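You operate a simulated robot arm through the tools that you are given. There is no shell and no other tool. Be economical: measure what you need, move in short steps, check, and stop when the job is done.

The job below is to be done with a simulated two-armed robot. You get a single attempt, and the scene is never put back.

Task
Pick up the white carton from the top of the grey tool cabinet with one hand, pass it to the other hand and put it on the mill end of the tube bench. Set down upright: white carton.
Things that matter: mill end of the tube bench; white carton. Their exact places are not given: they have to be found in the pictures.

The check looks at the end state, three seconds after you hand in, the way a careful person would. Anything else that was tipped, shoved, dropped, spilled or broken makes it a failure.

Robot
Two 7-joint arms with two-finger parallel grippers on one trunk, on a base that drives. Base frame: it is fixed to the floor where the robot stands at the start and does not move with it; the origin is under the middle of the robot, x ahead of it, y to its left, z up; the surface under the hand at the start is at about z = 840. Readings come in mm, rad, newtons and seconds.
The left shoulder is at the start at [70, 177, 1095], the right one opposite. With the tool pointing down near the work surface each hand reaches from about 300 to 740 mm from the robot's upright axis, wherever it stands, measured 20 degrees to its own side. Places, roughly: mill end of the tube bench [-3200, -2100, 900]. Payload 3.43 kg a hand.
The tool frame of a hand sits at the grasp point between the pads (the TCP): z along the fingers, y along the line on which they close. The tips reach 30 mm beyond it. The gripper opens to 94 mm. The fingers are 28 mm wide and 10 mm thick; the gripper's body (50 by 96 mm) begins 55 mm behind the TCP.
Orientation is that of the tool frame in the base frame, as [roll, pitch, yaw] about the fixed x, y, z axes, in that order (R = Rz(yaw) Ry(pitch) Rx(roll)). With the fingers straight down and closing along the base's y, the tool's x points along the base's -x, its y along +y and its z along -z.

Tools
- The arms move only by the tool jog_arm. It takes "left_plan", "right_plan" or both (then of equal length, played together; a hand with none holds still); each is a list of rows, each a list of 7 numbers: the turn, a rotation vector about the tool's x, y, z in rad, then the shift along the tool's x, y, z in cm, then the finger opening in cm, from 0 to 9.4. In form: [[ax, ay, az, x, y, z, grip], ...]. A call has 1 to 8 rows; each row is the pose to reach, as a shift and turn from the pose commanded when the call began, along the tool's axes at that moment. Each row takes 0.2 s and may step no farther than 50 mm and 0.15 rad from the row before; otherwise, or with a gripper value out of range, the whole call is refused. A pose out of reach is approached as far as the arm can. The call stops where the force on the tool passes 40 N (or 10 N more than at its start, if that is more) or the arm is blocked; 0.2 s more then pass. Each finger travels about 153 mm/s and halts on what it meets, pressing with about 28 N; the grip force reading is that of the motor and also rises with nothing between the fingers. The clock runs only during rows and for 0.2 s after the last one: add rows that repeat a pose to give the fingers time. It gives the time, the measured TCP pose, the force on the tool (base axes), the opening and the grip force at its end, in the units of the frame above (readings bear some noise), with the torque about the TCP (base axes, N m) and any sound that the robot's microphone picked up.
- Cameras (640 x 400 px; columns grow to the right, rows downward): "scene" is now at [148, -15.5, 1415.7]; the picture's right is [-0.20, -0.98, -0.00], its down [-0.57, 0.11, -0.82] and it looks along [0.80, -0.16, -0.58] (base axes); focal length 284 px, centre (320, 200). "left" rides on the left gripper at [76, -14, -102] in its tool frame; the picture's right is [0.18, 0.98, 0.00], its down [-0.75, 0.14, -0.64] and it looks along [-0.63, 0.12, 0.77] (tool axes); focal length 243 px, centre (320, 200). "right" rides on the right gripper at [76, 14, -102] in its tool frame; the picture's right is [-0.18, 0.98, 0.00], its down [-0.75, -0.14, -0.64] and it looks along [-0.63, -0.12, 0.77] (tool axes); focal length 243 px, centre (320, 200).
- get_image(camera): a new picture of that camera. It takes no simulated time.
- lift_body(by): slides the trunk up (or, below 0, down) by that many mm; the arms and the scene camera ride with it, the base frame stays. It gives what a move gives, with no picture.
- steer(legs): drives the robot by 1 to 6 legs, each [ahead, turn to the left] in mm and rad, along the robot's own axes; the way and the turn of a leg run together, so that a leg with both is an arc; at most 1500 mm and 3.142 rad a leg. The arms and the cameras ride along, it lands a little off, and it stops where it bumps. It gives what a move gives.
- head_to(pan, tilt): turns the head with the scene camera to pan (to the left, within 1.501 rad either way) and tilt (down, from -0.506 to 1.204), counted from straight ahead of the robot. It gives what a move gives.
- point_at(camera, pixels): for up to 12 pixels [column, row] of the newest picture of that camera ("zoom" is the newest enlarged one), the place [x, y, z] in the base frame of the surface seen there, good to about 2 mm, but the place of the scene camera against the robot may be out by one fixed shift of up to 18 mm in any direction. It takes no simulated time.
- zoom(camera, box): a new picture of the part [left, top, right, bottom] of that camera's present view, enlarged. It takes no simulated time.
- finish_job(): hands the job in; it is judged then, once.

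Keep the steps short. Do not move on a guess: measure, check each grasp and each placing, and mend mistakes. In all there are 80 turns and 78 pictures (those below and enlarged ones count). Leave the grippers open and the arms clear of the work at the hand-in unless told otherwise, and finish with a single line.

The tools are called after ">>>" by a JSON object that holds its "api" and its "payload". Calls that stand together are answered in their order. jog_arm: Moves the arms, as the interface text tells. Its arguments: {"type":"object","properties":{"left_plan":{"type":"array"},"right_plan":{"type":"array"}},"required":[]} The other tools are called the same way: lift_body (by) slides the trunk up or down; steer (legs) drives the base; head_to (pan, tilt) turns the head that bears the scene camera; get_image (camera) takes a picture; point_at (camera, pixels) gives the place of the surface under pixels of a picture; zoom (camera, box) takes an enlarged picture of a part of a camera's view; finish_job () hands the job in.

At the start:

```text
t: 0.0
left_ee_pos: [562.9, 190.3, 1113.2]
left_tcp_rot: [-3.141, 0.001, 3.141]
left_wrist_force: [0.1, 0.2, 0.5]
left_moment: [-0.01, -0.01, 0.02]
left_gripper_width: 94.1
left_grip_force: 0.0
right_ee_pos: [439.3, -308.7, 1128.9]
right_tcp_rot: [3.14, -0.001, 3.141]
right_wrist_force: [-0.6, 0.5, 0.1]
right_moment: [-0.02, 0.0, -0.02]
right_gripper_width: 93.9
right_grip_force: 0.0
trunk travel left (down, up): [-675.0, 165.0]
robot x, y, heading: [3.2, -1.0, -0.001]
head pan, tilt: [-0.197, 0.616]
```

scene: 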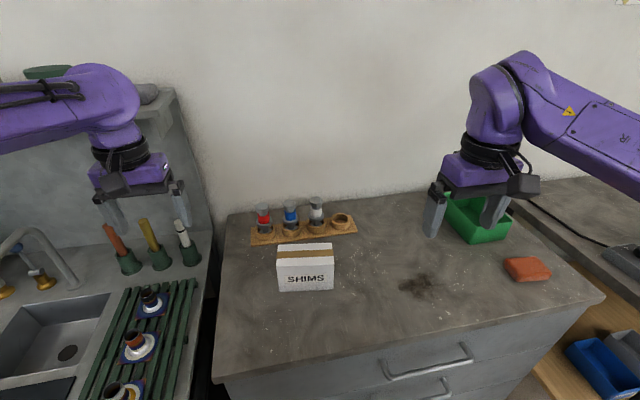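
right: 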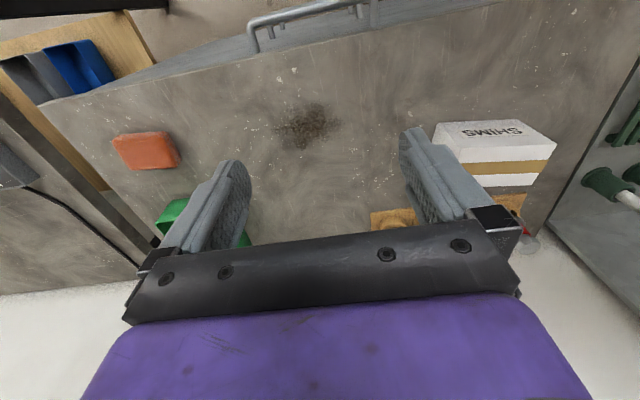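
left: 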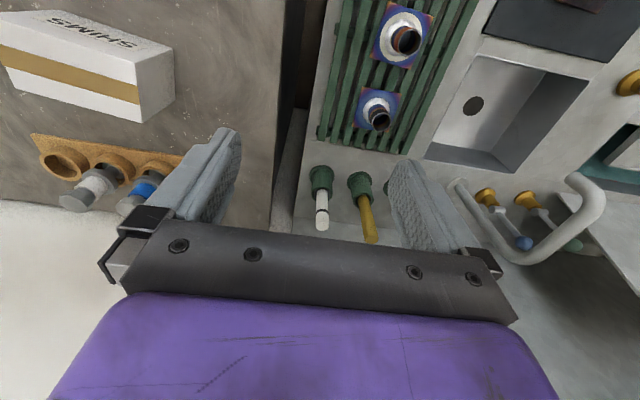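

The white "SHIMS" carton stands at about (305, 267) in the scene picture. I'll measure its corners and the cabinet top around it.

>>> {"api": "point_at", "payload": {"camera": "scene", "pixels": [[279, 246], [331, 244], [278, 258], [333, 257], [281, 289], [332, 288], [305, 251], [305, 275], [360, 280], [250, 280], [263, 237], [317, 205]]}}

>>> {"api": "point_at", "payload": {"camera": "right", "pixels": [[440, 124], [525, 122], [555, 142], [460, 146], [490, 135], [460, 180], [535, 182], [420, 110]]}}

>>> {"api": "zoom", "payload": {"camera": "scene", "box": [230, 180, 390, 300]}}

```text
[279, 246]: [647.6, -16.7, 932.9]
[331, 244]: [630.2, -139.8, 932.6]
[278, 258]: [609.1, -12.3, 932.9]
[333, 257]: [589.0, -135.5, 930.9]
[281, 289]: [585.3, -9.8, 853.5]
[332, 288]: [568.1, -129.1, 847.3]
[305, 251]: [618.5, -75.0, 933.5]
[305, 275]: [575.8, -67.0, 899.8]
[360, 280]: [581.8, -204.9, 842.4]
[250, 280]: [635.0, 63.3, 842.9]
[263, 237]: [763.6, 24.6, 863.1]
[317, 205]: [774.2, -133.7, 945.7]
```

```text
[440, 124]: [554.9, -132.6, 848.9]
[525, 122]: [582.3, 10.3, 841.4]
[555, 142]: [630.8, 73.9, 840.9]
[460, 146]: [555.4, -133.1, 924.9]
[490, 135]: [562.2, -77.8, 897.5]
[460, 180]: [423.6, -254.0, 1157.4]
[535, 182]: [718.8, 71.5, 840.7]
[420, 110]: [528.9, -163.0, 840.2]
```

```text
3.33 times, centred on (310, 240) of scene
```

zoom: 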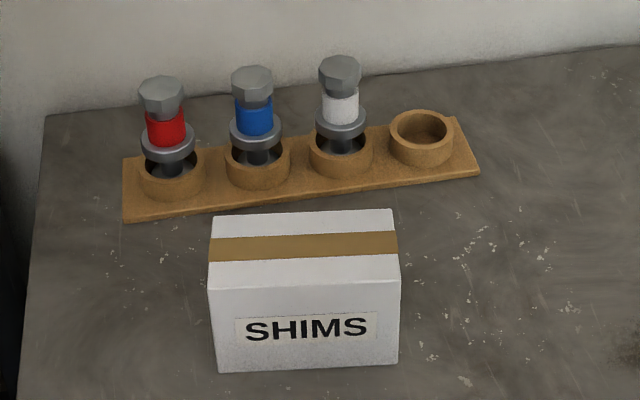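

Next I need exact carton edges. I'll zoom in with the left hand's camera, which sees its left end well, and take more points on the scene zoom.

>>> {"api": "point_at", "payload": {"camera": "zoom", "pixels": [[214, 216], [392, 211], [210, 285], [398, 280], [300, 215], [300, 278], [216, 366], [397, 358], [250, 295], [370, 290], [250, 355], [370, 350]]}}

>>> {"api": "zoom", "payload": {"camera": "right", "box": [400, 90, 580, 210]}}

>>> {"api": "zoom", "payload": {"camera": "left", "box": [0, 0, 200, 130]}}

>>> {"api": "point_at", "payload": {"camera": "left", "pixels": [[4, 20], [50, 13], [100, 15], [165, 47], [137, 60], [60, 35], [6, 46], [138, 104], [60, 82], [12, 68], [70, 97], [150, 85]]}}

```text
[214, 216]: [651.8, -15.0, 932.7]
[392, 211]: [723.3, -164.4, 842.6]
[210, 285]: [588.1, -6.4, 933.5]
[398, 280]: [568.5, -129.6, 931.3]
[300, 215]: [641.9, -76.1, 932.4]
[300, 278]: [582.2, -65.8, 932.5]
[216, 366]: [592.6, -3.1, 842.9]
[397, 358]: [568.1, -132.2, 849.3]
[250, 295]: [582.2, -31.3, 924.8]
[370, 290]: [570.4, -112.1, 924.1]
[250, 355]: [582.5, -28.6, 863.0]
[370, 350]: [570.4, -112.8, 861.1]
```

```text
3.33 times, centred on (490, 150) of right
```

zoom: 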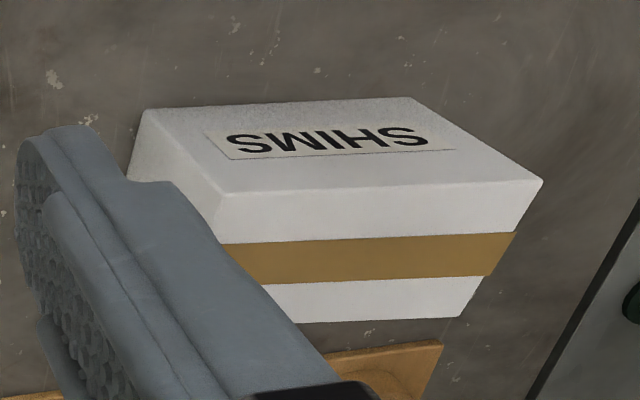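

```text
3.08 times, centred on (100, 65) of left
```

zoom: 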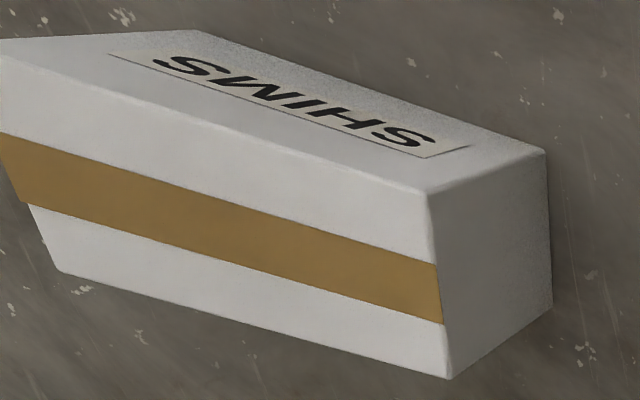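

```text
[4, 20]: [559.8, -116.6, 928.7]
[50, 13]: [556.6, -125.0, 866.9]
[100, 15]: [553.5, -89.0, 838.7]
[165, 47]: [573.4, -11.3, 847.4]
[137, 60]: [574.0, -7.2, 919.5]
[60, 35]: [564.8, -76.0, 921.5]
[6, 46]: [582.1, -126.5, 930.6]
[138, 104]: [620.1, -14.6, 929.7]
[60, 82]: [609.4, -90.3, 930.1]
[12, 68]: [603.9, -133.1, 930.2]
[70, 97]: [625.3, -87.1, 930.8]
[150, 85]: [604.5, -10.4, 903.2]
```

From the hand cameras the carton's centre is about (598, -75), its top is at z 930 and it stands on 841. It is about 128 × 67 × 90 mm, turned -8° about z.

- **Grip:** The left hand will hold the 67 mm depth near the left end, tilted 30° outward. The right hand will take the other end as a mirror image.
- **Next:** I'll turn both wrists where they are, up high.

>>> {"api": "jog_arm", "payload": {"left_plan": [[0, 0, 0.1426, 0, 0, 0, 9.4], [0, 0, 0.2852, 0, 0, 0, 9.4], [0, 0, 0.4278, 0, 0, 0, 9.4], [0, 0, 0.5704, 0, 0, 0, 9.4], [0, 0, 0.713, 0, 0, 0, 9.4], [0, 0, 0.8556, 0, 0, 0, 9.4], [0, 0, 0.9982, 0, 0, 0, 9.4], [0, 0, 1.1408, 0, 0, 0, 9.4]], "right_plan": [[0, 0, -0.1426, 0, 0, 0, 9.4], [0, 0, -0.2852, 0, 0, 0, 9.4], [0, 0, -0.4278, 0, 0, 0, 9.4], [0, 0, -0.5704, 0, 0, 0, 9.4], [0, 0, -0.713, 0, 0, 0, 9.4], [0, 0, -0.8556, 0, 0, 0, 9.4], [0, 0, -0.9982, 0, 0, 0, 9.4], [0, 0, -1.1408, 0, 0, 0, 9.4]]}}

```text
t: 1.8
left_ee_pos: [563.5, 189.7, 1112.1]
left_tcp_rot: [-3.141, -0.001, 1.999]
left_wrist_force: [0.1, -0.8, 0.5]
left_moment: [0.01, 0.02, 0.03]
left_gripper_width: 93.9
left_grip_force: 0.0
right_ee_pos: [439.5, -309.7, 1129.4]
right_tcp_rot: [-3.141, 0.001, -2.0]
right_wrist_force: [-0.1, -0.8, -0.3]
right_moment: [0.0, 0.01, 0.02]
right_gripper_width: 93.8
right_grip_force: 0.0
trunk travel left (down, up): [-675.0, 165.0]
robot x, y, heading: [-2.2, -1.0, -0.003]
head pan, tilt: [-0.197, 0.616]
```

Both hands turned cleanly. I'll finish the yaw.

>>> {"api": "jog_arm", "payload": {"left_plan": [[0, 0, 0.1425, 0, 0, 0, 9.4], [0, 0, 0.285, 0, 0, 0, 9.4], [0, 0, 0.4275, 0, 0, 0, 9.4], [0, 0, 0.57, 0, 0, 0, 9.4]], "right_plan": [[0, 0, -0.0725, 0, 0, 0, 9.4], [0, 0, -0.145, 0, 0, 0, 9.4], [0, 0, -0.2175, 0, 0, 0, 9.4], [0, 0, -0.29, 0, 0, 0, 9.4]]}}

>>> {"api": "jog_arm", "payload": {"left_plan": [[0, -0.131, 0, 0, 0, 0, 9.4], [0, -0.262, 0, 0, 0, 0, 9.4], [0, -0.393, 0, 0, 0, 0, 9.4], [0, -0.5236, 0, 0, 0, 0, 9.4]], "right_plan": [[0, -0.131, 0, 0, 0, 0, 9.4], [0, -0.262, 0, 0, 0, 0, 9.4], [0, -0.393, 0, 0, 0, 0, 9.4], [0, -0.5236, 0, 0, 0, 0, 9.4]]}}

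>>> {"api": "get_image", "payload": {"camera": "scene"}}

>>> {"api": "get_image", "payload": {"camera": "left"}}

```text
t: 2.8
left_ee_pos: [563.4, 189.0, 1112.3]
left_tcp_rot: [3.141, 0.0, 1.431]
left_wrist_force: [-0.1, 0.4, -0.5]
left_moment: [0.03, 0.02, -0.01]
left_gripper_width: 93.8
left_grip_force: 0.1
right_ee_pos: [440.4, -308.8, 1128.6]
right_tcp_rot: [-3.14, -0.001, -1.71]
right_wrist_force: [-1.1, -0.4, -0.8]
right_moment: [0.02, 0.01, 0.0]
right_gripper_width: 94.1
right_grip_force: 0.0
trunk travel left (down, up): [-675.0, 165.0]
robot x, y, heading: [1.3, 0.0, -0.0]
head pan, tilt: [-0.197, 0.616]
```

```text
t: 3.8
left_ee_pos: [562.4, 189.8, 1112.8]
left_tcp_rot: [3.141, 0.523, 1.429]
left_wrist_force: [0.1, 0.2, -0.2]
left_moment: [0.01, -0.04, -0.01]
left_gripper_width: 93.9
left_grip_force: 0.0
right_ee_pos: [439.2, -309.7, 1128.7]
right_tcp_rot: [-3.141, 0.525, -1.712]
right_wrist_force: [-0.1, 0.0, -0.5]
right_moment: [-0.03, 0.01, 0.0]
right_gripper_width: 93.9
right_grip_force: 0.2
trunk travel left (down, up): [-675.0, 165.0]
robot x, y, heading: [2.0, -1.4, -0.004]
head pan, tilt: [-0.197, 0.616]
```

```text
71 pictures are left
```

scene: 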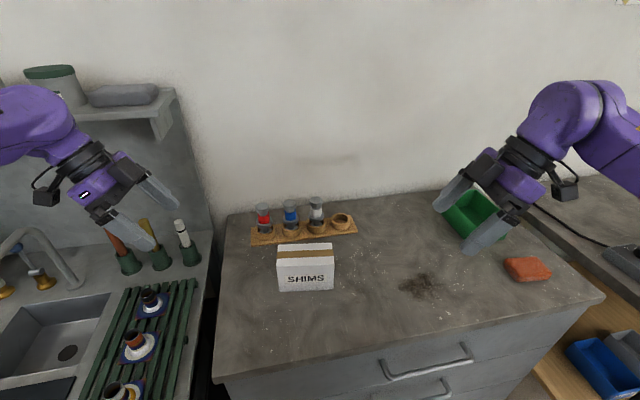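

```text
70 pictures are left
```

left: 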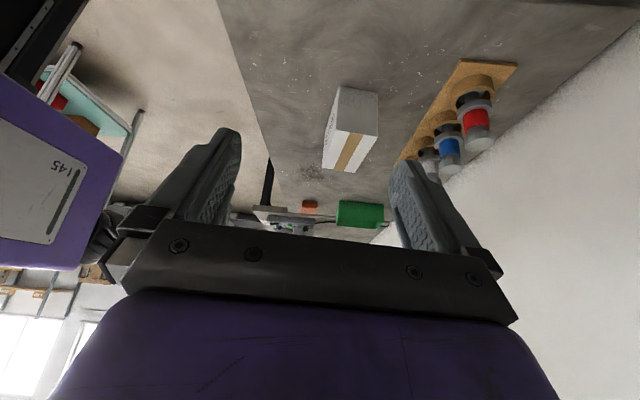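

Both hands are posed as planned. The left camera now sees the carton's left end and top around (350, 130), so I'll measure it again from there.

>>> {"api": "zoom", "payload": {"camera": "left", "box": [300, 70, 400, 190]}}

>>> {"api": "point_at", "payload": {"camera": "left", "pixels": [[340, 90], [375, 96], [337, 129], [376, 134], [325, 164], [356, 170], [357, 115], [345, 150], [333, 145], [367, 150]]}}

```text
3.33 times, centred on (350, 130) of left
```

zoom: 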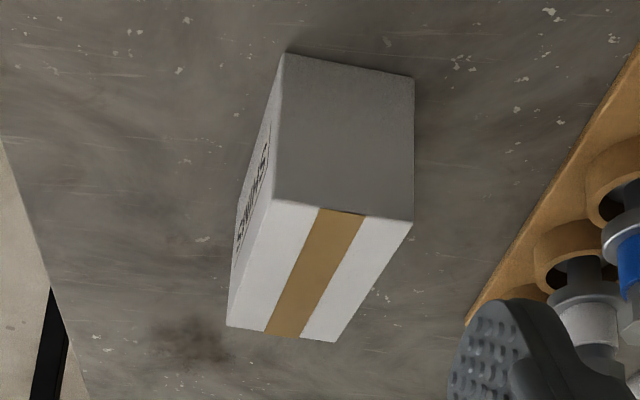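

```text
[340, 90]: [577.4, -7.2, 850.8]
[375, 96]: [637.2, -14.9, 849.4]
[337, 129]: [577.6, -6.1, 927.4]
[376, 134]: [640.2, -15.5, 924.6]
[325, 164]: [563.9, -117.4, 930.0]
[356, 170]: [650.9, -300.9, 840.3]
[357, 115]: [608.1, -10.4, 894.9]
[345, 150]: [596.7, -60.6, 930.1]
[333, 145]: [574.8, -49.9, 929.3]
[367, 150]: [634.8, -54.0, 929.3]
```

The new readings agree: centre (598, -74), yaw -8.2°. I'll move the left hand to a stand-off 150 mm back along its approach line.

>>> {"api": "jog_arm", "payload": {"left_plan": [[0, 0, 0, -1.78, 1.43, 3.06, 9.4], [0, 0, 0, -3.55, 2.87, 6.12, 9.4], [0, 0, 0, -5.33, 4.3, 9.18, 9.4], [0, 0, 0, -7.1, 5.74, 12.24, 9.4], [0, 0, 0, -8.88, 7.17, 15.3, 9.4], [0, 0, 0, -8.88, 7.17, 15.3, 9.4]]}}

>>> {"api": "get_image", "payload": {"camera": "left"}}

>>> {"api": "get_image", "payload": {"camera": "scene"}}

```text
t: 5.2
left_ee_pos: [612.2, 27.7, 1024.5]
left_tcp_rot: [3.139, 0.525, 1.432]
left_wrist_force: [-0.1, -0.2, -0.2]
left_moment: [-0.01, -0.01, 0.0]
left_gripper_width: 94.1
left_grip_force: 0.0
right_ee_pos: [438.9, -308.3, 1128.3]
right_tcp_rot: [-3.141, 0.524, -1.711]
right_wrist_force: [-0.1, 0.6, -0.2]
right_moment: [-0.02, -0.01, -0.01]
right_gripper_width: 93.9
right_grip_force: 0.1
trunk travel left (down, up): [-675.0, 165.0]
robot x, y, heading: [-0.3, 2.1, -0.001]
head pan, tilt: [-0.197, 0.616]
```

```text
68 pictures are left
```

left: 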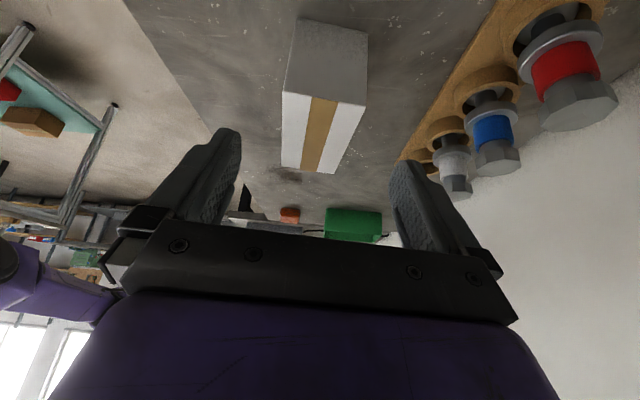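

```text
67 pictures are left
```

scene: 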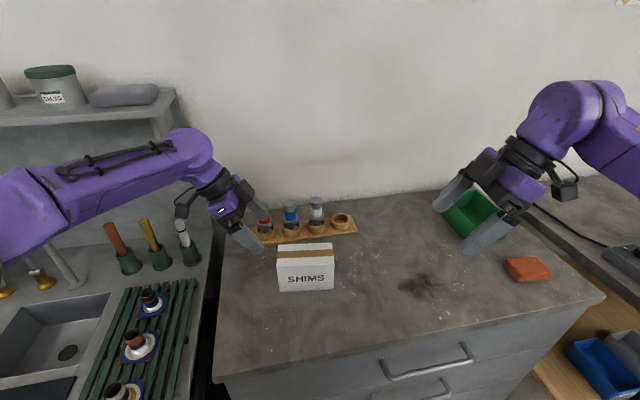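

The carton sits between the fingers' planes and the bolt rack is well behind the rear finger. I'll advance 100 mm and check.

>>> {"api": "jog_arm", "payload": {"left_plan": [[0, 0, 0, 0, 0, 3.5, 9.4], [0, 0, 0, 0, 0, 7, 9.4], [0, 0, 0, 0, 0, 10, 9.4], [0, 0, 0, 0, 0, 10, 9.4]]}}

>>> {"api": "get_image", "payload": {"camera": "left"}}

>>> {"api": "zoom", "payload": {"camera": "scene", "box": [200, 160, 400, 310]}}

```text
t: 6.2
left_ee_pos: [603.9, -22.6, 937.4]
left_tcp_rot: [3.14, 0.524, 1.43]
left_wrist_force: [-0.1, 0.5, 0.2]
left_moment: [0.03, 0.02, -0.02]
left_gripper_width: 94.0
left_grip_force: 0.1
right_ee_pos: [440.1, -308.4, 1127.6]
right_tcp_rot: [-3.141, 0.524, -1.71]
right_wrist_force: [-0.7, -0.4, -0.6]
right_moment: [0.02, -0.01, 0.01]
right_gripper_width: 94.1
right_grip_force: 0.1
trunk travel left (down, up): [-675.0, 165.0]
robot x, y, heading: [-0.3, -4.3, -0.004]
head pan, tilt: [-0.197, 0.616]
```

```text
66 pictures are left
```

left: 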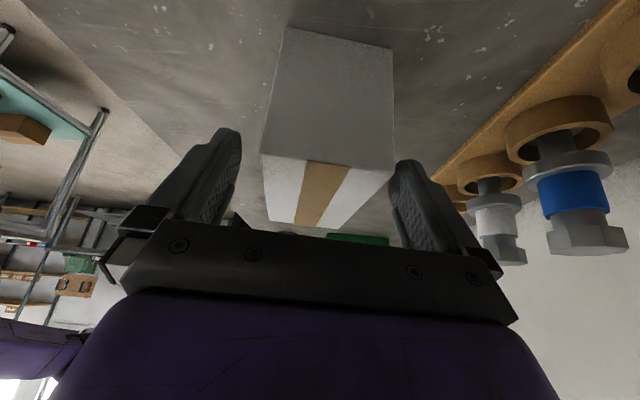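

```text
2.67 times, centred on (300, 235) of scene
```

zoom: 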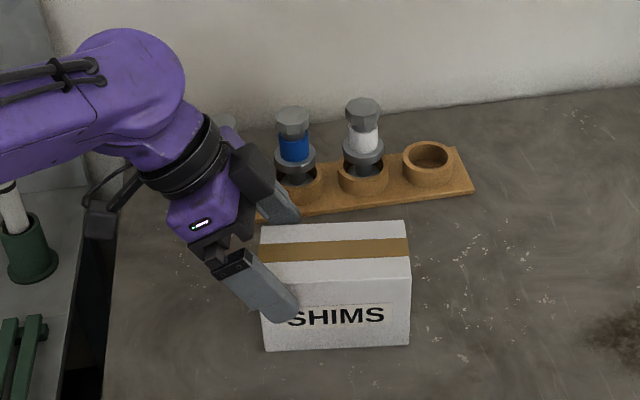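

The pads straddle the carton. My numbers put the hand about 2 mm too near, so I'll advance the last 50 mm with a 2 mm shift along y.

>>> {"api": "jog_arm", "payload": {"left_plan": [[0, 0, 0, 0, 0.2, 1.7, 9.4], [0, 0, 0, 0, 0.2, 3.4, 9.4], [0, 0, 0, 0, 0.2, 5, 9.4], [0, 0, 0, 0, 0.2, 5, 9.4]]}}

>>> {"api": "get_image", "payload": {"camera": "left"}}

>>> {"api": "zoom", "payload": {"camera": "scene", "box": [200, 160, 400, 310]}}

```text
t: 7.2
left_ee_pos: [604.7, -46.0, 894.4]
left_tcp_rot: [3.139, 0.526, 1.432]
left_wrist_force: [-0.7, -0.2, -0.1]
left_moment: [-0.01, 0.04, -0.01]
left_gripper_width: 94.0
left_grip_force: 0.1
right_ee_pos: [439.2, -309.2, 1129.1]
right_tcp_rot: [3.141, 0.523, -1.71]
right_wrist_force: [1.1, 0.9, -0.6]
right_moment: [0.01, -0.01, 0.03]
right_gripper_width: 94.0
right_grip_force: 0.1
trunk travel left (down, up): [-675.0, 165.0]
robot x, y, heading: [-2.5, -2.6, -0.002]
head pan, tilt: [-0.197, 0.616]
```

```text
64 pictures are left
```

left: 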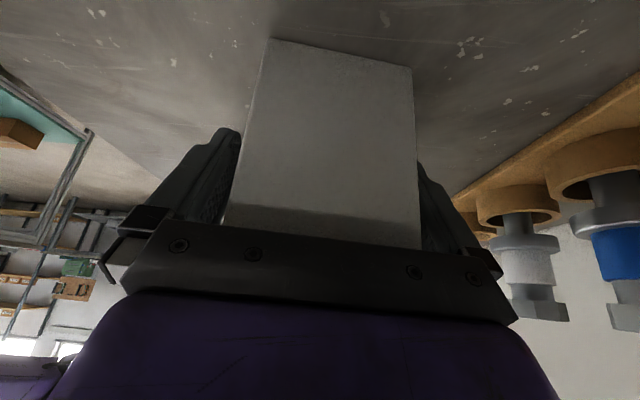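

```text
2.67 times, centred on (300, 235) of scene
```

zoom: 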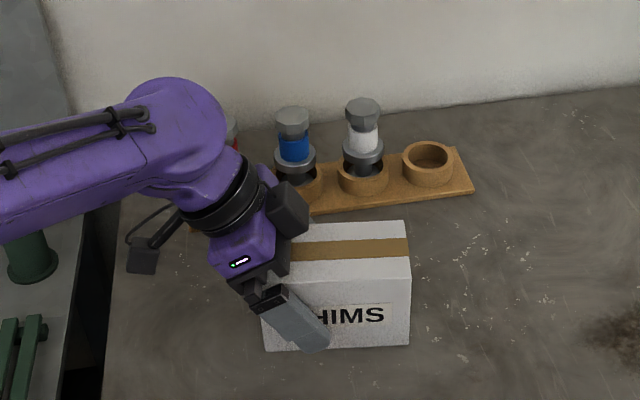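

The fingers are astride the carton at the planned depth, with no contact force. I'll close them.

>>> {"api": "jog_arm", "payload": {"left_plan": [[0, 0, 0, 0, 0, 0, 7.5], [0, 0, 0, 0, 0, 0, 5], [0, 0, 0, 0, 0, 0, 4], [0, 0, 0, 0, 0, 0, 4]]}}

```text
t: 8.2
left_ee_pos: [603.9, -46.1, 894.1]
left_tcp_rot: [3.141, 0.523, 1.432]
left_wrist_force: [-0.1, -0.1, 1.0]
left_moment: [-0.09, -0.08, 0.0]
left_gripper_width: 74.3
left_grip_force: 27.8
right_ee_pos: [439.9, -309.6, 1128.1]
right_tcp_rot: [3.141, 0.523, -1.711]
right_wrist_force: [-0.3, -0.7, 0.6]
right_moment: [-0.01, 0.02, 0.01]
right_gripper_width: 94.0
right_grip_force: 0.1
trunk travel left (down, up): [-675.0, 165.0]
robot x, y, heading: [1.3, 0.6, -0.004]
head pan, tilt: [-0.197, 0.616]
```

It gripped at 74 mm with 28 N. I'll lift 30 mm to check the hold and the weight.

>>> {"api": "jog_arm", "payload": {"left_plan": [[0, 0, 0, -0.5, 0, -0.87, 4], [0, 0, 0, -1.0, 0, -1.73, 4], [0, 0, 0, -1.5, 0, -2.6, 4], [0, 0, 0, -1.5, 0, -2.6, 4]]}}

>>> {"api": "zoom", "payload": {"camera": "scene", "box": [200, 160, 400, 310]}}

>>> {"api": "get_image", "payload": {"camera": "left"}}

```text
t: 9.2
left_ee_pos: [604.7, -47.6, 923.6]
left_tcp_rot: [-3.141, 0.524, 1.431]
left_wrist_force: [-0.2, -0.5, -2.5]
left_moment: [0.08, -0.01, -0.03]
left_gripper_width: 74.0
left_grip_force: 27.9
right_ee_pos: [440.3, -309.0, 1128.0]
right_tcp_rot: [-3.141, 0.524, -1.711]
right_wrist_force: [-0.4, -0.3, 0.8]
right_moment: [-0.01, 0.04, -0.01]
right_gripper_width: 94.0
right_grip_force: 0.0
trunk travel left (down, up): [-675.0, 165.0]
robot x, y, heading: [0.5, -1.3, -0.0]
head pan, tilt: [-0.197, 0.616]
```

```text
2.67 times, centred on (300, 235) of scene
```

zoom: 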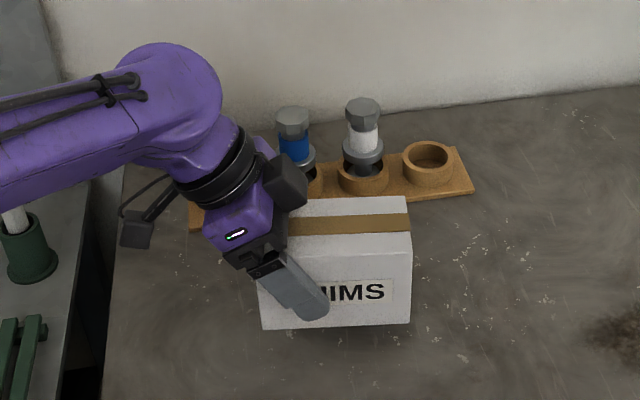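

```text
61 pictures are left
```

left: 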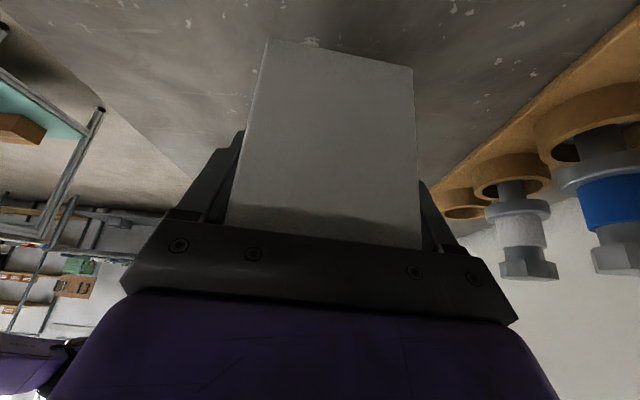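

It is held firmly and stays level; the force shows about 0.25 kg. I'll raise it and bring it back toward the robot for the hand-over.

>>> {"api": "jog_arm", "payload": {"left_plan": [[0, 0, 0, -1.8, -0.6, -3.0, 4], [0, 0, 0, -3.6, -2.0, -5.6, 4], [0, 0, 0, -5.4, -4.2, -8.2, 4], [0, 0, 0, -7.2, -6.6, -10.8, 4], [0, 0, 0, -9.0, -8.8, -13.3, 4], [0, 0, 0, -10.82, -10.89, -15.69, 4], [0, 0, 0, -10.82, -10.89, -15.69, 4]]}}

>>> {"api": "get_image", "payload": {"camera": "right"}}

>>> {"api": "get_image", "payload": {"camera": "scene"}}

```text
t: 10.8
left_ee_pos: [493.9, -47.7, 1115.3]
left_tcp_rot: [3.141, 0.524, 1.43]
left_wrist_force: [0.3, -0.8, -3.2]
left_moment: [0.04, 0.01, 0.0]
left_gripper_width: 74.5
left_grip_force: 27.5
right_ee_pos: [440.6, -309.7, 1127.8]
right_tcp_rot: [3.139, 0.523, -1.713]
right_wrist_force: [0.1, -0.4, -0.5]
right_moment: [-0.04, -0.03, 0.02]
right_gripper_width: 93.7
right_grip_force: 0.1
trunk travel left (down, up): [-675.0, 165.0]
robot x, y, heading: [-0.2, 3.1, -0.003]
head pan, tilt: [-0.197, 0.616]
```

```text
60 pictures are left
```

right: 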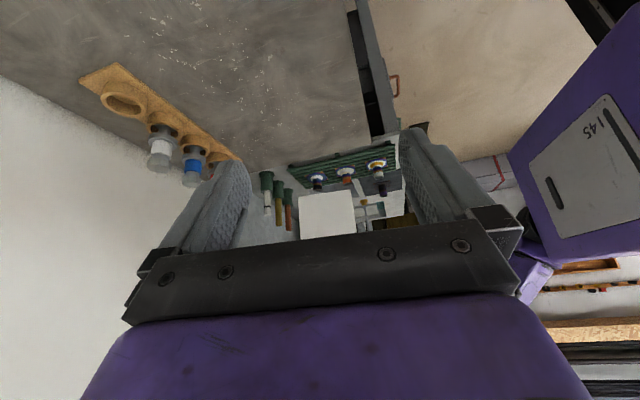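

```text
59 pictures are left
```

scene: 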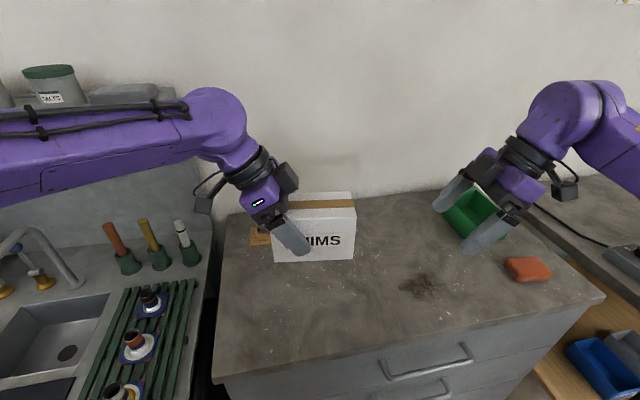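

The right camera sees the carton's free end at (327, 215). I'll bring the right hand to its own stand-off, 150 mm back from the planned grip at (486, -103, 1115).

>>> {"api": "jog_arm", "payload": {"right_plan": [[0, 0, 0, -3.51, -0.34, -0.67, 9.4], [0, 0, 0, -7.02, -0.68, -1.34, 9.4], [0, 0, 0, -10.54, -1.02, -2.02, 9.4], [0, 0, 0, -14.05, -1.36, -2.69, 9.4], [0, 0, 0, -17.56, -1.7, -3.36, 9.4], [0, 0, 0, -17.56, -1.7, -3.36, 9.4]]}}

>>> {"api": "get_image", "payload": {"camera": "right"}}

>>> {"api": "get_image", "payload": {"camera": "scene"}}

```text
t: 12.2
left_ee_pos: [492.8, -48.4, 1114.2]
left_tcp_rot: [3.14, 0.521, 1.43]
left_wrist_force: [0.6, -0.3, -2.4]
left_moment: [0.08, -0.03, 0.01]
left_gripper_width: 74.2
left_grip_force: 28.1
right_ee_pos: [475.2, -178.8, 1244.0]
right_tcp_rot: [3.141, 0.526, -1.713]
right_wrist_force: [0.2, -0.6, -0.8]
right_moment: [0.01, 0.01, 0.02]
right_gripper_width: 94.1
right_grip_force: 0.1
trunk travel left (down, up): [-675.0, 165.0]
robot x, y, heading: [-2.6, -1.2, -0.0]
head pan, tilt: [-0.197, 0.616]
```

```text
58 pictures are left
```

right: 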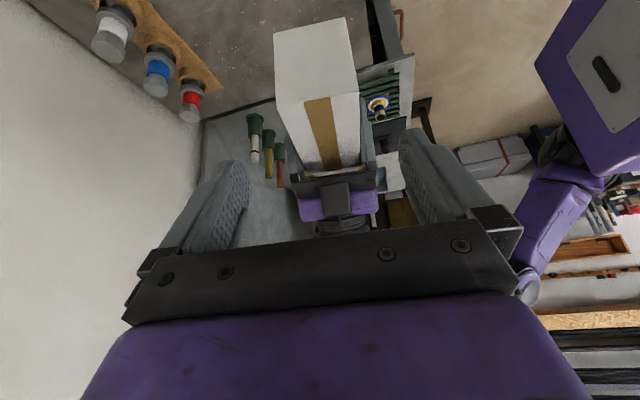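

```text
57 pictures are left
```

scene: 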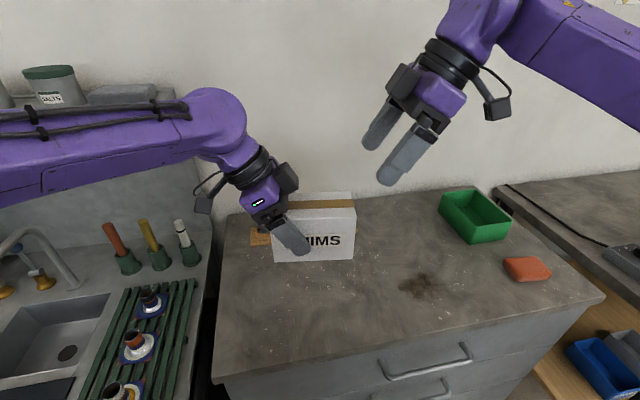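

Now I'll measure the held carton's free end and top from the right camera.

>>> {"api": "point_at", "payload": {"camera": "right", "pixels": [[278, 36], [342, 22], [283, 98], [355, 89], [285, 107], [356, 97], [318, 60], [320, 120], [308, 158], [357, 155], [298, 135]]}}

>>> {"api": "zoom", "payload": {"camera": "right", "box": [240, 10, 420, 240]}}

```text
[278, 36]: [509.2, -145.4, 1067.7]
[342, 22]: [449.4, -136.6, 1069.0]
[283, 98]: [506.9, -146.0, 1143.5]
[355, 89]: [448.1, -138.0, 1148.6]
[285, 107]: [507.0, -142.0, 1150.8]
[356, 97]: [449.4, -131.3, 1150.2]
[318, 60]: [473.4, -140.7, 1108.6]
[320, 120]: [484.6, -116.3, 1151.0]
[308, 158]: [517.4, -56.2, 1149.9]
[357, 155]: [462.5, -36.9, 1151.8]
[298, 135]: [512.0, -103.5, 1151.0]
```

```text
1.74 times, centred on (330, 125) of right
```

zoom: 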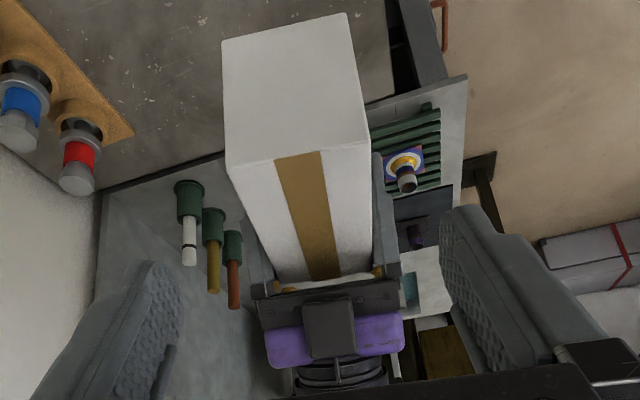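

The carton hangs level and square to the right hand. The best right grip TCP is (484, -110, 1116), which leaves about 8 mm between the two pairs of fingertips. I'll advance 100 mm first.

>>> {"api": "jog_arm", "payload": {"right_plan": [[0, 0, 0, 0.37, 0.1, 0, 9.4], [0, 0, 0, 0.37, 0.1, 3.5, 9.4], [0, 0, 0, 0.37, 0.1, 7, 9.4], [0, 0, 0, 0.37, 0.1, 10, 9.4], [0, 0, 0, 0.37, 0.1, 10, 9.4]]}}

>>> {"api": "get_image", "payload": {"camera": "right"}}

>>> {"api": "zoom", "payload": {"camera": "scene", "box": [180, 80, 500, 280]}}

```text
t: 13.4
left_ee_pos: [495.0, -48.5, 1114.5]
left_tcp_rot: [3.14, 0.524, 1.432]
left_wrist_force: [-0.7, 1.6, -2.8]
left_moment: [0.04, 0.0, 0.03]
left_gripper_width: 74.0
left_grip_force: 27.8
right_ee_pos: [480.5, -132.1, 1155.6]
right_tcp_rot: [3.141, 0.524, -1.712]
right_wrist_force: [-0.3, -0.6, -1.1]
right_moment: [-0.01, 0.01, 0.01]
right_gripper_width: 94.1
right_grip_force: 0.1
trunk travel left (down, up): [-675.0, 165.0]
robot x, y, heading: [2.5, 0.1, 0.001]
head pan, tilt: [-0.197, 0.616]
```

```text
55 pictures are left
```

right: 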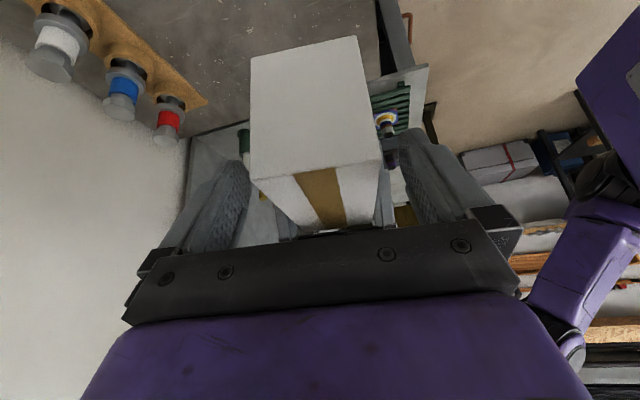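

```text
2.00 times, centred on (340, 180) of scene
```

zoom: 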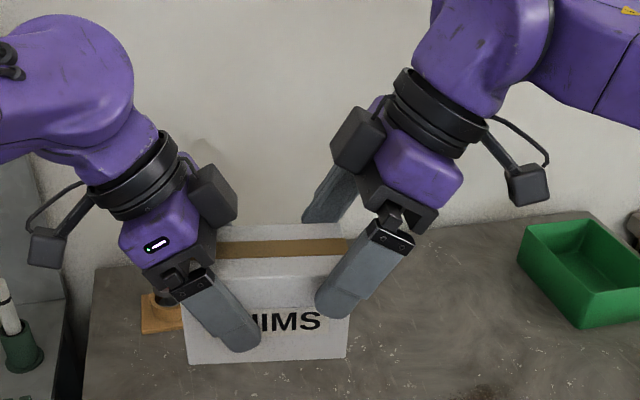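

Both fingers straddle the carton evenly. After the last 46 mm the two gripper blocks should still have about 50 mm between them. I'll advance.

>>> {"api": "jog_arm", "payload": {"right_plan": [[0, 0, 0, 0, 0, 1.6, 9.4], [0, 0, 0, 0, 0, 3.2, 9.4], [0, 0, 0, 0, 0, 4.5, 9.4], [0, 0, 0, 0, 0, 4.5, 9.4]]}}

>>> {"api": "get_image", "payload": {"camera": "right"}}

>>> {"api": "zoom", "payload": {"camera": "scene", "box": [180, 80, 500, 280]}}

```text
t: 14.4
left_ee_pos: [493.3, -48.4, 1113.8]
left_tcp_rot: [3.141, 0.523, 1.43]
left_wrist_force: [0.1, 0.6, -2.6]
left_moment: [0.09, 0.0, -0.03]
left_gripper_width: 74.1
left_grip_force: 28.5
right_ee_pos: [484.5, -109.6, 1117.7]
right_tcp_rot: [3.139, 0.524, -1.713]
right_wrist_force: [-0.1, 0.0, -0.3]
right_moment: [-0.01, 0.0, 0.0]
right_gripper_width: 94.1
right_grip_force: 0.0
trunk travel left (down, up): [-675.0, 165.0]
robot x, y, heading: [0.7, -2.2, 0.001]
head pan, tilt: [-0.197, 0.616]
```

```text
53 pictures are left
```

right: 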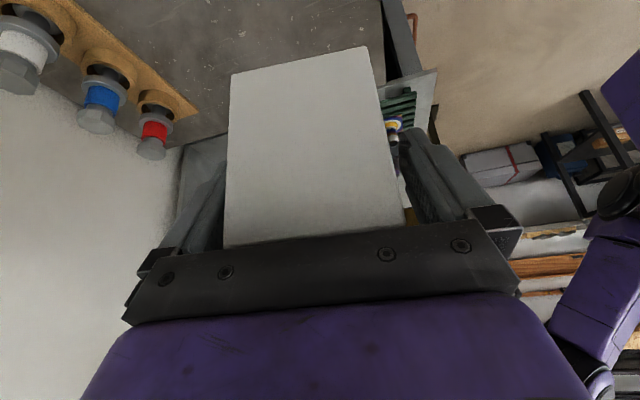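

```text
2.00 times, centred on (340, 180) of scene
```

zoom: 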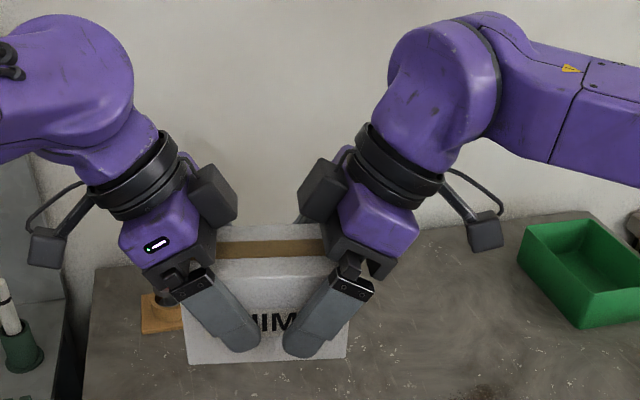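

Both hands are at the carton with no contact yet. I'll close the right hand.

>>> {"api": "jog_arm", "payload": {"right_plan": [[0, 0, 0, 0, 0, 0, 8], [0, 0, 0, 0, 0, 0, 6], [0, 0, 0, 0, 0, 0, 4], [0, 0, 0, 0, 0, 0, 4]]}}

```text
t: 15.4
left_ee_pos: [493.6, -48.0, 1113.2]
left_tcp_rot: [-3.14, 0.525, 1.43]
left_wrist_force: [-15.1, 3.7, 0.3]
left_moment: [0.03, -0.19, -0.7]
left_gripper_width: 74.2
left_grip_force: 28.0
right_ee_pos: [486.6, -109.5, 1116.1]
right_tcp_rot: [3.141, 0.523, -1.712]
right_wrist_force: [16.3, -3.6, -1.0]
right_moment: [-0.15, 0.13, -0.29]
right_gripper_width: 74.3
right_grip_force: 28.3
trunk travel left (down, up): [-675.0, 165.0]
robot x, y, heading: [-4.6, -1.0, 0.0]
head pan, tilt: [-0.197, 0.616]
```

The right grip is good (74 mm, 28 N). The hands are bracing against each other with 15 N along x, so I'll ease the right hand 2 mm that way before releasing.

>>> {"api": "jog_arm", "payload": {"right_plan": [[0, 0, 0, 0, -0.1, 0, 4], [0, 0, 0, 0, -0.2, 0, 4]]}}

```text
t: 16.0
left_ee_pos: [494.3, -47.4, 1114.9]
left_tcp_rot: [3.141, 0.524, 1.434]
left_wrist_force: [-8.4, 3.7, 2.2]
left_moment: [-0.02, 0.53, -0.47]
left_gripper_width: 74.2
left_grip_force: 27.9
right_ee_pos: [485.6, -109.5, 1116.7]
right_tcp_rot: [3.141, 0.525, -1.709]
right_wrist_force: [8.1, -3.7, -1.9]
right_moment: [-0.26, -0.51, -0.12]
right_gripper_width: 74.2
right_grip_force: 28.5
trunk travel left (down, up): [-675.0, 165.0]
robot x, y, heading: [-0.4, -1.0, 0.004]
head pan, tilt: [-0.197, 0.616]
```

That halved the side load to 8 N. I'll ease another 2 mm.

>>> {"api": "jog_arm", "payload": {"right_plan": [[0, 0, 0, 0, -0.1, 0, 4], [0, 0, 0, 0, -0.2, 0, 4]]}}

```text
t: 16.6
left_ee_pos: [496.7, -46.8, 1113.4]
left_tcp_rot: [3.14, 0.523, 1.436]
left_wrist_force: [9.1, -0.7, 0.2]
left_moment: [0.13, 1.06, 0.23]
left_gripper_width: 74.3
left_grip_force: 27.2
right_ee_pos: [487.3, -109.3, 1117.3]
right_tcp_rot: [3.139, 0.522, -1.71]
right_wrist_force: [-9.6, 1.0, 0.4]
right_moment: [-0.23, -1.02, 0.32]
right_gripper_width: 74.0
right_grip_force: 28.1
trunk travel left (down, up): [-675.0, 165.0]
robot x, y, heading: [0.4, 0.7, -0.004]
head pan, tilt: [-0.197, 0.616]
```

It went slightly past balance, so I'll back off 1 mm and then open the left hand.

>>> {"api": "jog_arm", "payload": {"right_plan": [[0, 0, 0, 0, 0.1, 0, 4], [0, 0, 0, 0, 0.1, 0, 4]]}}

>>> {"api": "jog_arm", "payload": {"left_plan": [[0, 0, 0, 0, 0, 0, 7.8], [0, 0, 0, 0, 0, 0, 8.6], [0, 0, 0, 0, 0, 0, 9.4], [0, 0, 0, 0, 0, 0, 9.4]]}}

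>>> {"api": "zoom", "payload": {"camera": "scene", "box": [180, 80, 500, 280]}}

>>> {"api": "get_image", "payload": {"camera": "left"}}

```text
t: 17.2
left_ee_pos: [494.6, -48.0, 1114.3]
left_tcp_rot: [3.139, 0.523, 1.435]
left_wrist_force: [16.6, -1.3, -0.5]
left_moment: [-0.2, 0.53, 0.45]
left_gripper_width: 74.2
left_grip_force: 27.5
right_ee_pos: [486.4, -109.5, 1117.1]
right_tcp_rot: [3.138, 0.524, -1.712]
right_wrist_force: [-15.0, 1.4, 0.8]
right_moment: [0.15, -0.45, 0.58]
right_gripper_width: 74.1
right_grip_force: 28.0
trunk travel left (down, up): [-675.0, 165.0]
robot x, y, heading: [2.5, 0.2, -0.0]
head pan, tilt: [-0.197, 0.616]
```

```text
t: 18.2
left_ee_pos: [495.8, -48.2, 1115.2]
left_tcp_rot: [3.141, 0.523, 1.431]
left_wrist_force: [0.0, -0.5, 0.1]
left_moment: [0.01, 0.0, -0.01]
left_gripper_width: 93.9
left_grip_force: 0.0
right_ee_pos: [487.6, -110.0, 1116.7]
right_tcp_rot: [3.141, 0.525, -1.712]
right_wrist_force: [0.0, -0.4, 0.3]
right_moment: [-0.1, 0.02, 0.03]
right_gripper_width: 74.2
right_grip_force: 28.2
trunk travel left (down, up): [-675.0, 165.0]
robot x, y, heading: [2.3, 1.8, -0.004]
head pan, tilt: [-0.197, 0.616]
```

```text
2.00 times, centred on (340, 180) of scene
```

zoom: 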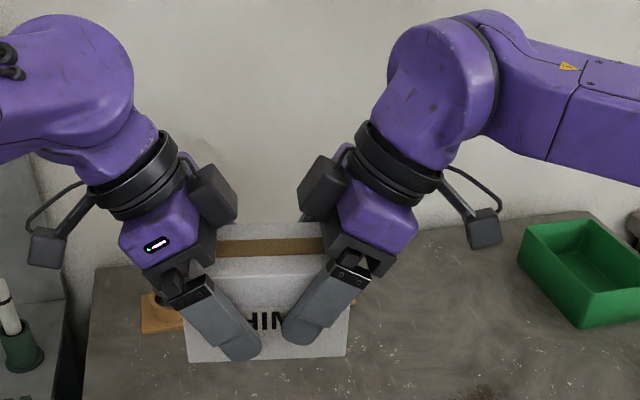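

```text
50 pictures are left
```

left: 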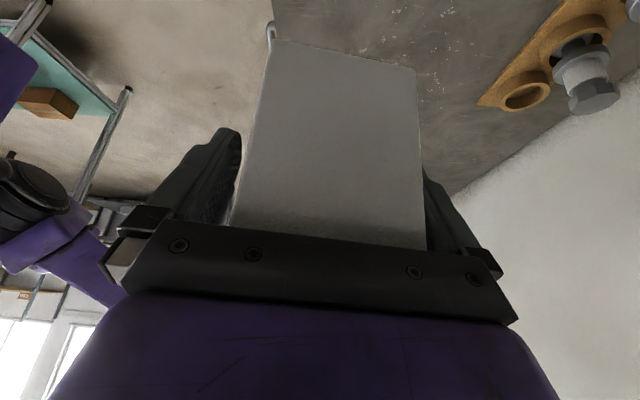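

The left hand is open and unloaded, and the carton stays put in the right hand. I'll back the left hand out along its approach line.

>>> {"api": "jog_arm", "payload": {"left_plan": [[0, 0, 0, 0, 0, -2, 9.4], [0, 0, 0, 0, 0, -5, 9.4], [0, 0, 0, 0, 0, -9, 9.4], [0, 0, 0, 0, 0, -13, 9.4], [0, 0, 0, 0, 0, -17, 9.4], [0, 0, 0, 0, 0, -17, 9.4]]}}

>>> {"api": "get_image", "payload": {"camera": "scene"}}

>>> {"api": "get_image", "payload": {"camera": "left"}}

```text
t: 19.6
left_ee_pos: [507.1, 35.7, 1260.7]
left_tcp_rot: [-3.142, 0.524, 1.43]
left_wrist_force: [0.0, -0.3, -0.5]
left_moment: [-0.01, -0.01, -0.01]
left_gripper_width: 94.0
left_grip_force: 0.0
right_ee_pos: [488.1, -109.2, 1117.1]
right_tcp_rot: [3.141, 0.524, -1.711]
right_wrist_force: [0.1, 0.3, 0.8]
right_moment: [-0.12, 0.04, 0.01]
right_gripper_width: 74.1
right_grip_force: 27.9
trunk travel left (down, up): [-675.0, 165.0]
robot x, y, heading: [-2.1, -1.0, 0.002]
head pan, tilt: [-0.197, 0.616]
```

```text
49 pictures are left
```

scene: 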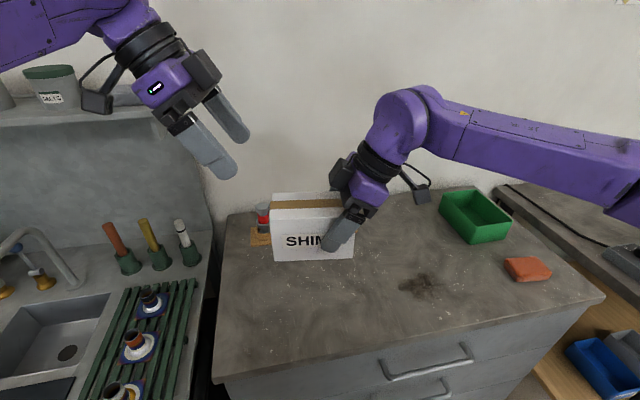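

```text
48 pictures are left
```

left: 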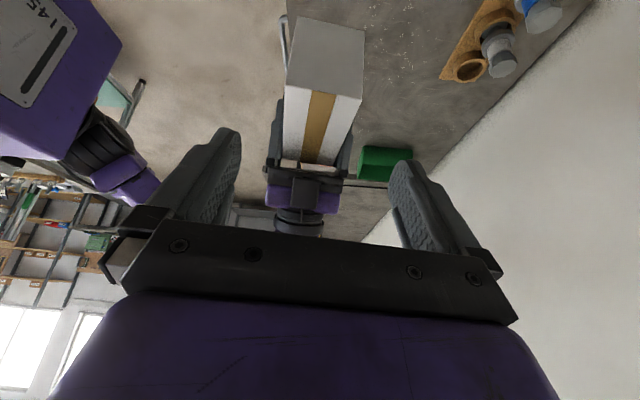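

The hand-over worked: the right hand alone holds the carton upright. Before driving I'll look around to the right and the left.

>>> {"api": "head_to", "payload": {"pan": -1.5, "tilt": 0.35}}

>>> {"api": "get_image", "payload": {"camera": "scene"}}

>>> {"api": "head_to", "payload": {"pan": 1.5, "tilt": 0.35}}

>>> {"api": "get_image", "payload": {"camera": "scene"}}

```text
t: 21.1
left_ee_pos: [506.1, 36.9, 1260.9]
left_tcp_rot: [-3.14, 0.523, 1.433]
left_wrist_force: [-0.7, -0.3, 0.0]
left_moment: [-0.01, 0.0, -0.03]
left_gripper_width: 93.7
left_grip_force: 0.1
right_ee_pos: [487.1, -109.6, 1116.5]
right_tcp_rot: [3.141, 0.525, -1.711]
right_wrist_force: [-0.8, 0.5, 0.2]
right_moment: [-0.13, -0.03, -0.01]
right_gripper_width: 74.4
right_grip_force: 28.2
trunk travel left (down, up): [-675.0, 165.0]
robot x, y, heading: [0.4, -2.2, 0.001]
head pan, tilt: [-1.499, 0.351]
```

```text
47 pictures are left
```

scene: 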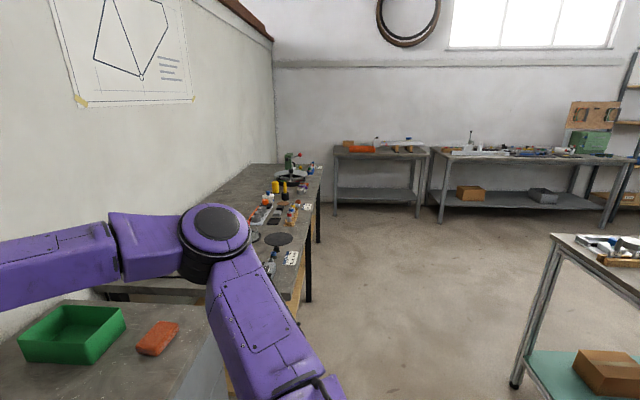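

```text
t: 23.7
left_ee_pos: [506.5, 36.2, 1261.1]
left_tcp_rot: [3.14, 0.524, 1.432]
left_wrist_force: [0.0, 0.1, -0.2]
left_moment: [-0.03, 0.0, 0.01]
left_gripper_width: 93.9
left_grip_force: 0.1
right_ee_pos: [487.9, -110.0, 1117.8]
right_tcp_rot: [3.141, 0.524, -1.712]
right_wrist_force: [-0.2, 0.5, 0.3]
right_moment: [-0.09, 0.01, -0.01]
right_gripper_width: 74.3
right_grip_force: 28.2
trunk travel left (down, up): [-675.0, 165.0]
robot x, y, heading: [-1.7, -2.7, 0.003]
head pan, tilt: [1.499, 0.351]
```

```text
46 pictures are left
```

scene: 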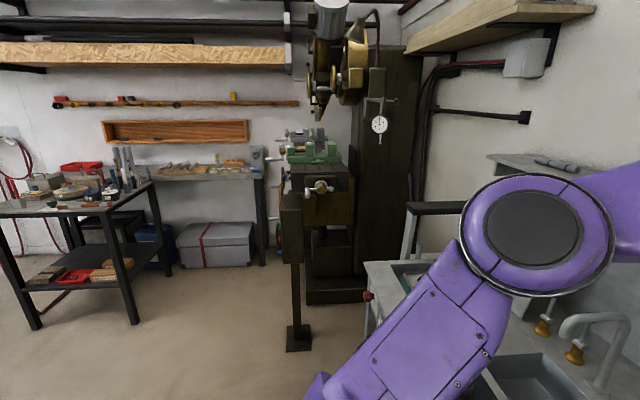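

On the left is the milling machine (x about 0, y positive). The work tables stand to the right and behind. I'll tuck both hands in somewhat, then look right again to measure free floor.

>>> {"api": "jog_arm", "payload": {"left_plan": [[0, 0, 0, 2.7, -2.3, 0.34, 9.4], [0, 0, 0, 5.5, -4.7, 0.69, 9.4], [0, 0, 0, 8.2, -7.0, 1.03, 9.4], [0, 0, 0, 10.9, -9.3, 1.37, 9.4], [0, 0, 0, 13.7, -11.6, 1.7, 9.4], [0, 0, 0, 16.4, -14.0, 2.06, 9.4]], "right_plan": [[0, 0, 0, 0.73, 1.23, -0.42, 4], [0, 0, 0, 1.46, 2.45, -0.85, 4], [0, 0, 0, 2.2, 3.68, -1.27, 4], [0, 0, 0, 2.93, 4.9, -1.69, 4], [0, 0, 0, 3.66, 6.13, -2.12, 4], [0, 0, 0, 4.39, 7.36, -2.54, 4]]}}

>>> {"api": "head_to", "payload": {"pan": -1.5, "tilt": 0.6}}

>>> {"api": "get_image", "payload": {"camera": "scene"}}

>>> {"api": "get_image", "payload": {"camera": "left"}}

```text
t: 25.1
left_ee_pos: [384.8, 188.6, 1160.8]
left_tcp_rot: [3.141, 0.524, 1.431]
left_wrist_force: [-0.3, 0.6, 0.1]
left_moment: [-0.01, -0.02, 0.03]
left_gripper_width: 94.1
left_grip_force: 0.1
right_ee_pos: [407.0, -147.5, 1118.1]
right_tcp_rot: [-3.14, 0.523, -1.711]
right_wrist_force: [-0.2, 0.1, 0.7]
right_moment: [-0.12, 0.02, 0.01]
right_gripper_width: 74.1
right_grip_force: 28.1
trunk travel left (down, up): [-675.0, 165.0]
robot x, y, heading: [-0.2, 4.4, 0.0]
head pan, tilt: [1.499, 0.351]
```

```text
t: 27.7
left_ee_pos: [385.4, 187.3, 1160.6]
left_tcp_rot: [3.141, 0.524, 1.432]
left_wrist_force: [-0.4, -0.2, -0.1]
left_moment: [-0.04, -0.01, 0.02]
left_gripper_width: 94.2
left_grip_force: 0.1
right_ee_pos: [407.8, -149.2, 1117.9]
right_tcp_rot: [-3.142, 0.524, -1.711]
right_wrist_force: [0.4, 0.2, 0.6]
right_moment: [-0.09, -0.04, 0.01]
right_gripper_width: 74.2
right_grip_force: 28.0
trunk travel left (down, up): [-675.0, 165.0]
robot x, y, heading: [0.2, 1.5, -0.002]
head pan, tilt: [-1.499, 0.6]
```

```text
45 pictures are left
```

scene: 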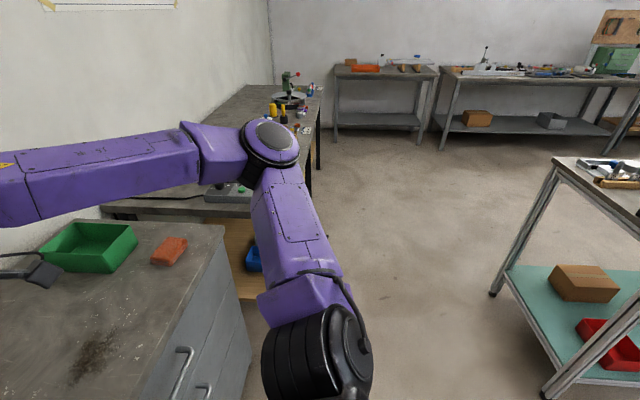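

```text
44 pictures are left
```

left: 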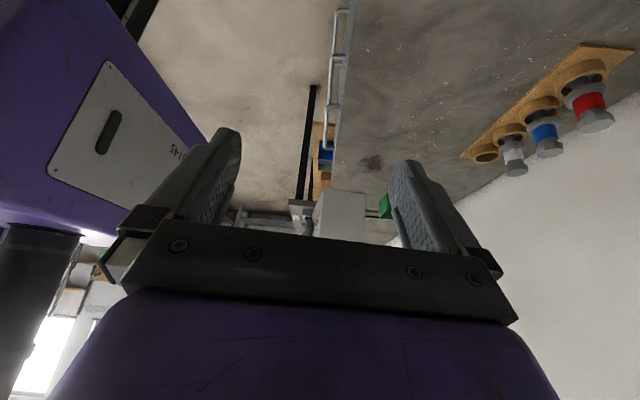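

>>> {"api": "point_at", "payload": {"camera": "scene", "pixels": [[556, 160], [636, 227], [492, 294], [545, 396], [600, 200], [333, 72], [430, 72], [452, 72], [612, 76], [228, 235], [436, 148], [250, 350]]}}

```text
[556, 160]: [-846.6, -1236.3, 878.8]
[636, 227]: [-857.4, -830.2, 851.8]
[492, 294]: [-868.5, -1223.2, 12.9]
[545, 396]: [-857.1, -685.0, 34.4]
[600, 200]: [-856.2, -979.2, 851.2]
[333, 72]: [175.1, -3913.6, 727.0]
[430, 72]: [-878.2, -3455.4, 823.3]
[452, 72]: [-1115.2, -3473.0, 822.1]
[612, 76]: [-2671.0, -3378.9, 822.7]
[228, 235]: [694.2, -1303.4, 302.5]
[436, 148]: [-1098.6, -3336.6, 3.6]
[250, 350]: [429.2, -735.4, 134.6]
```

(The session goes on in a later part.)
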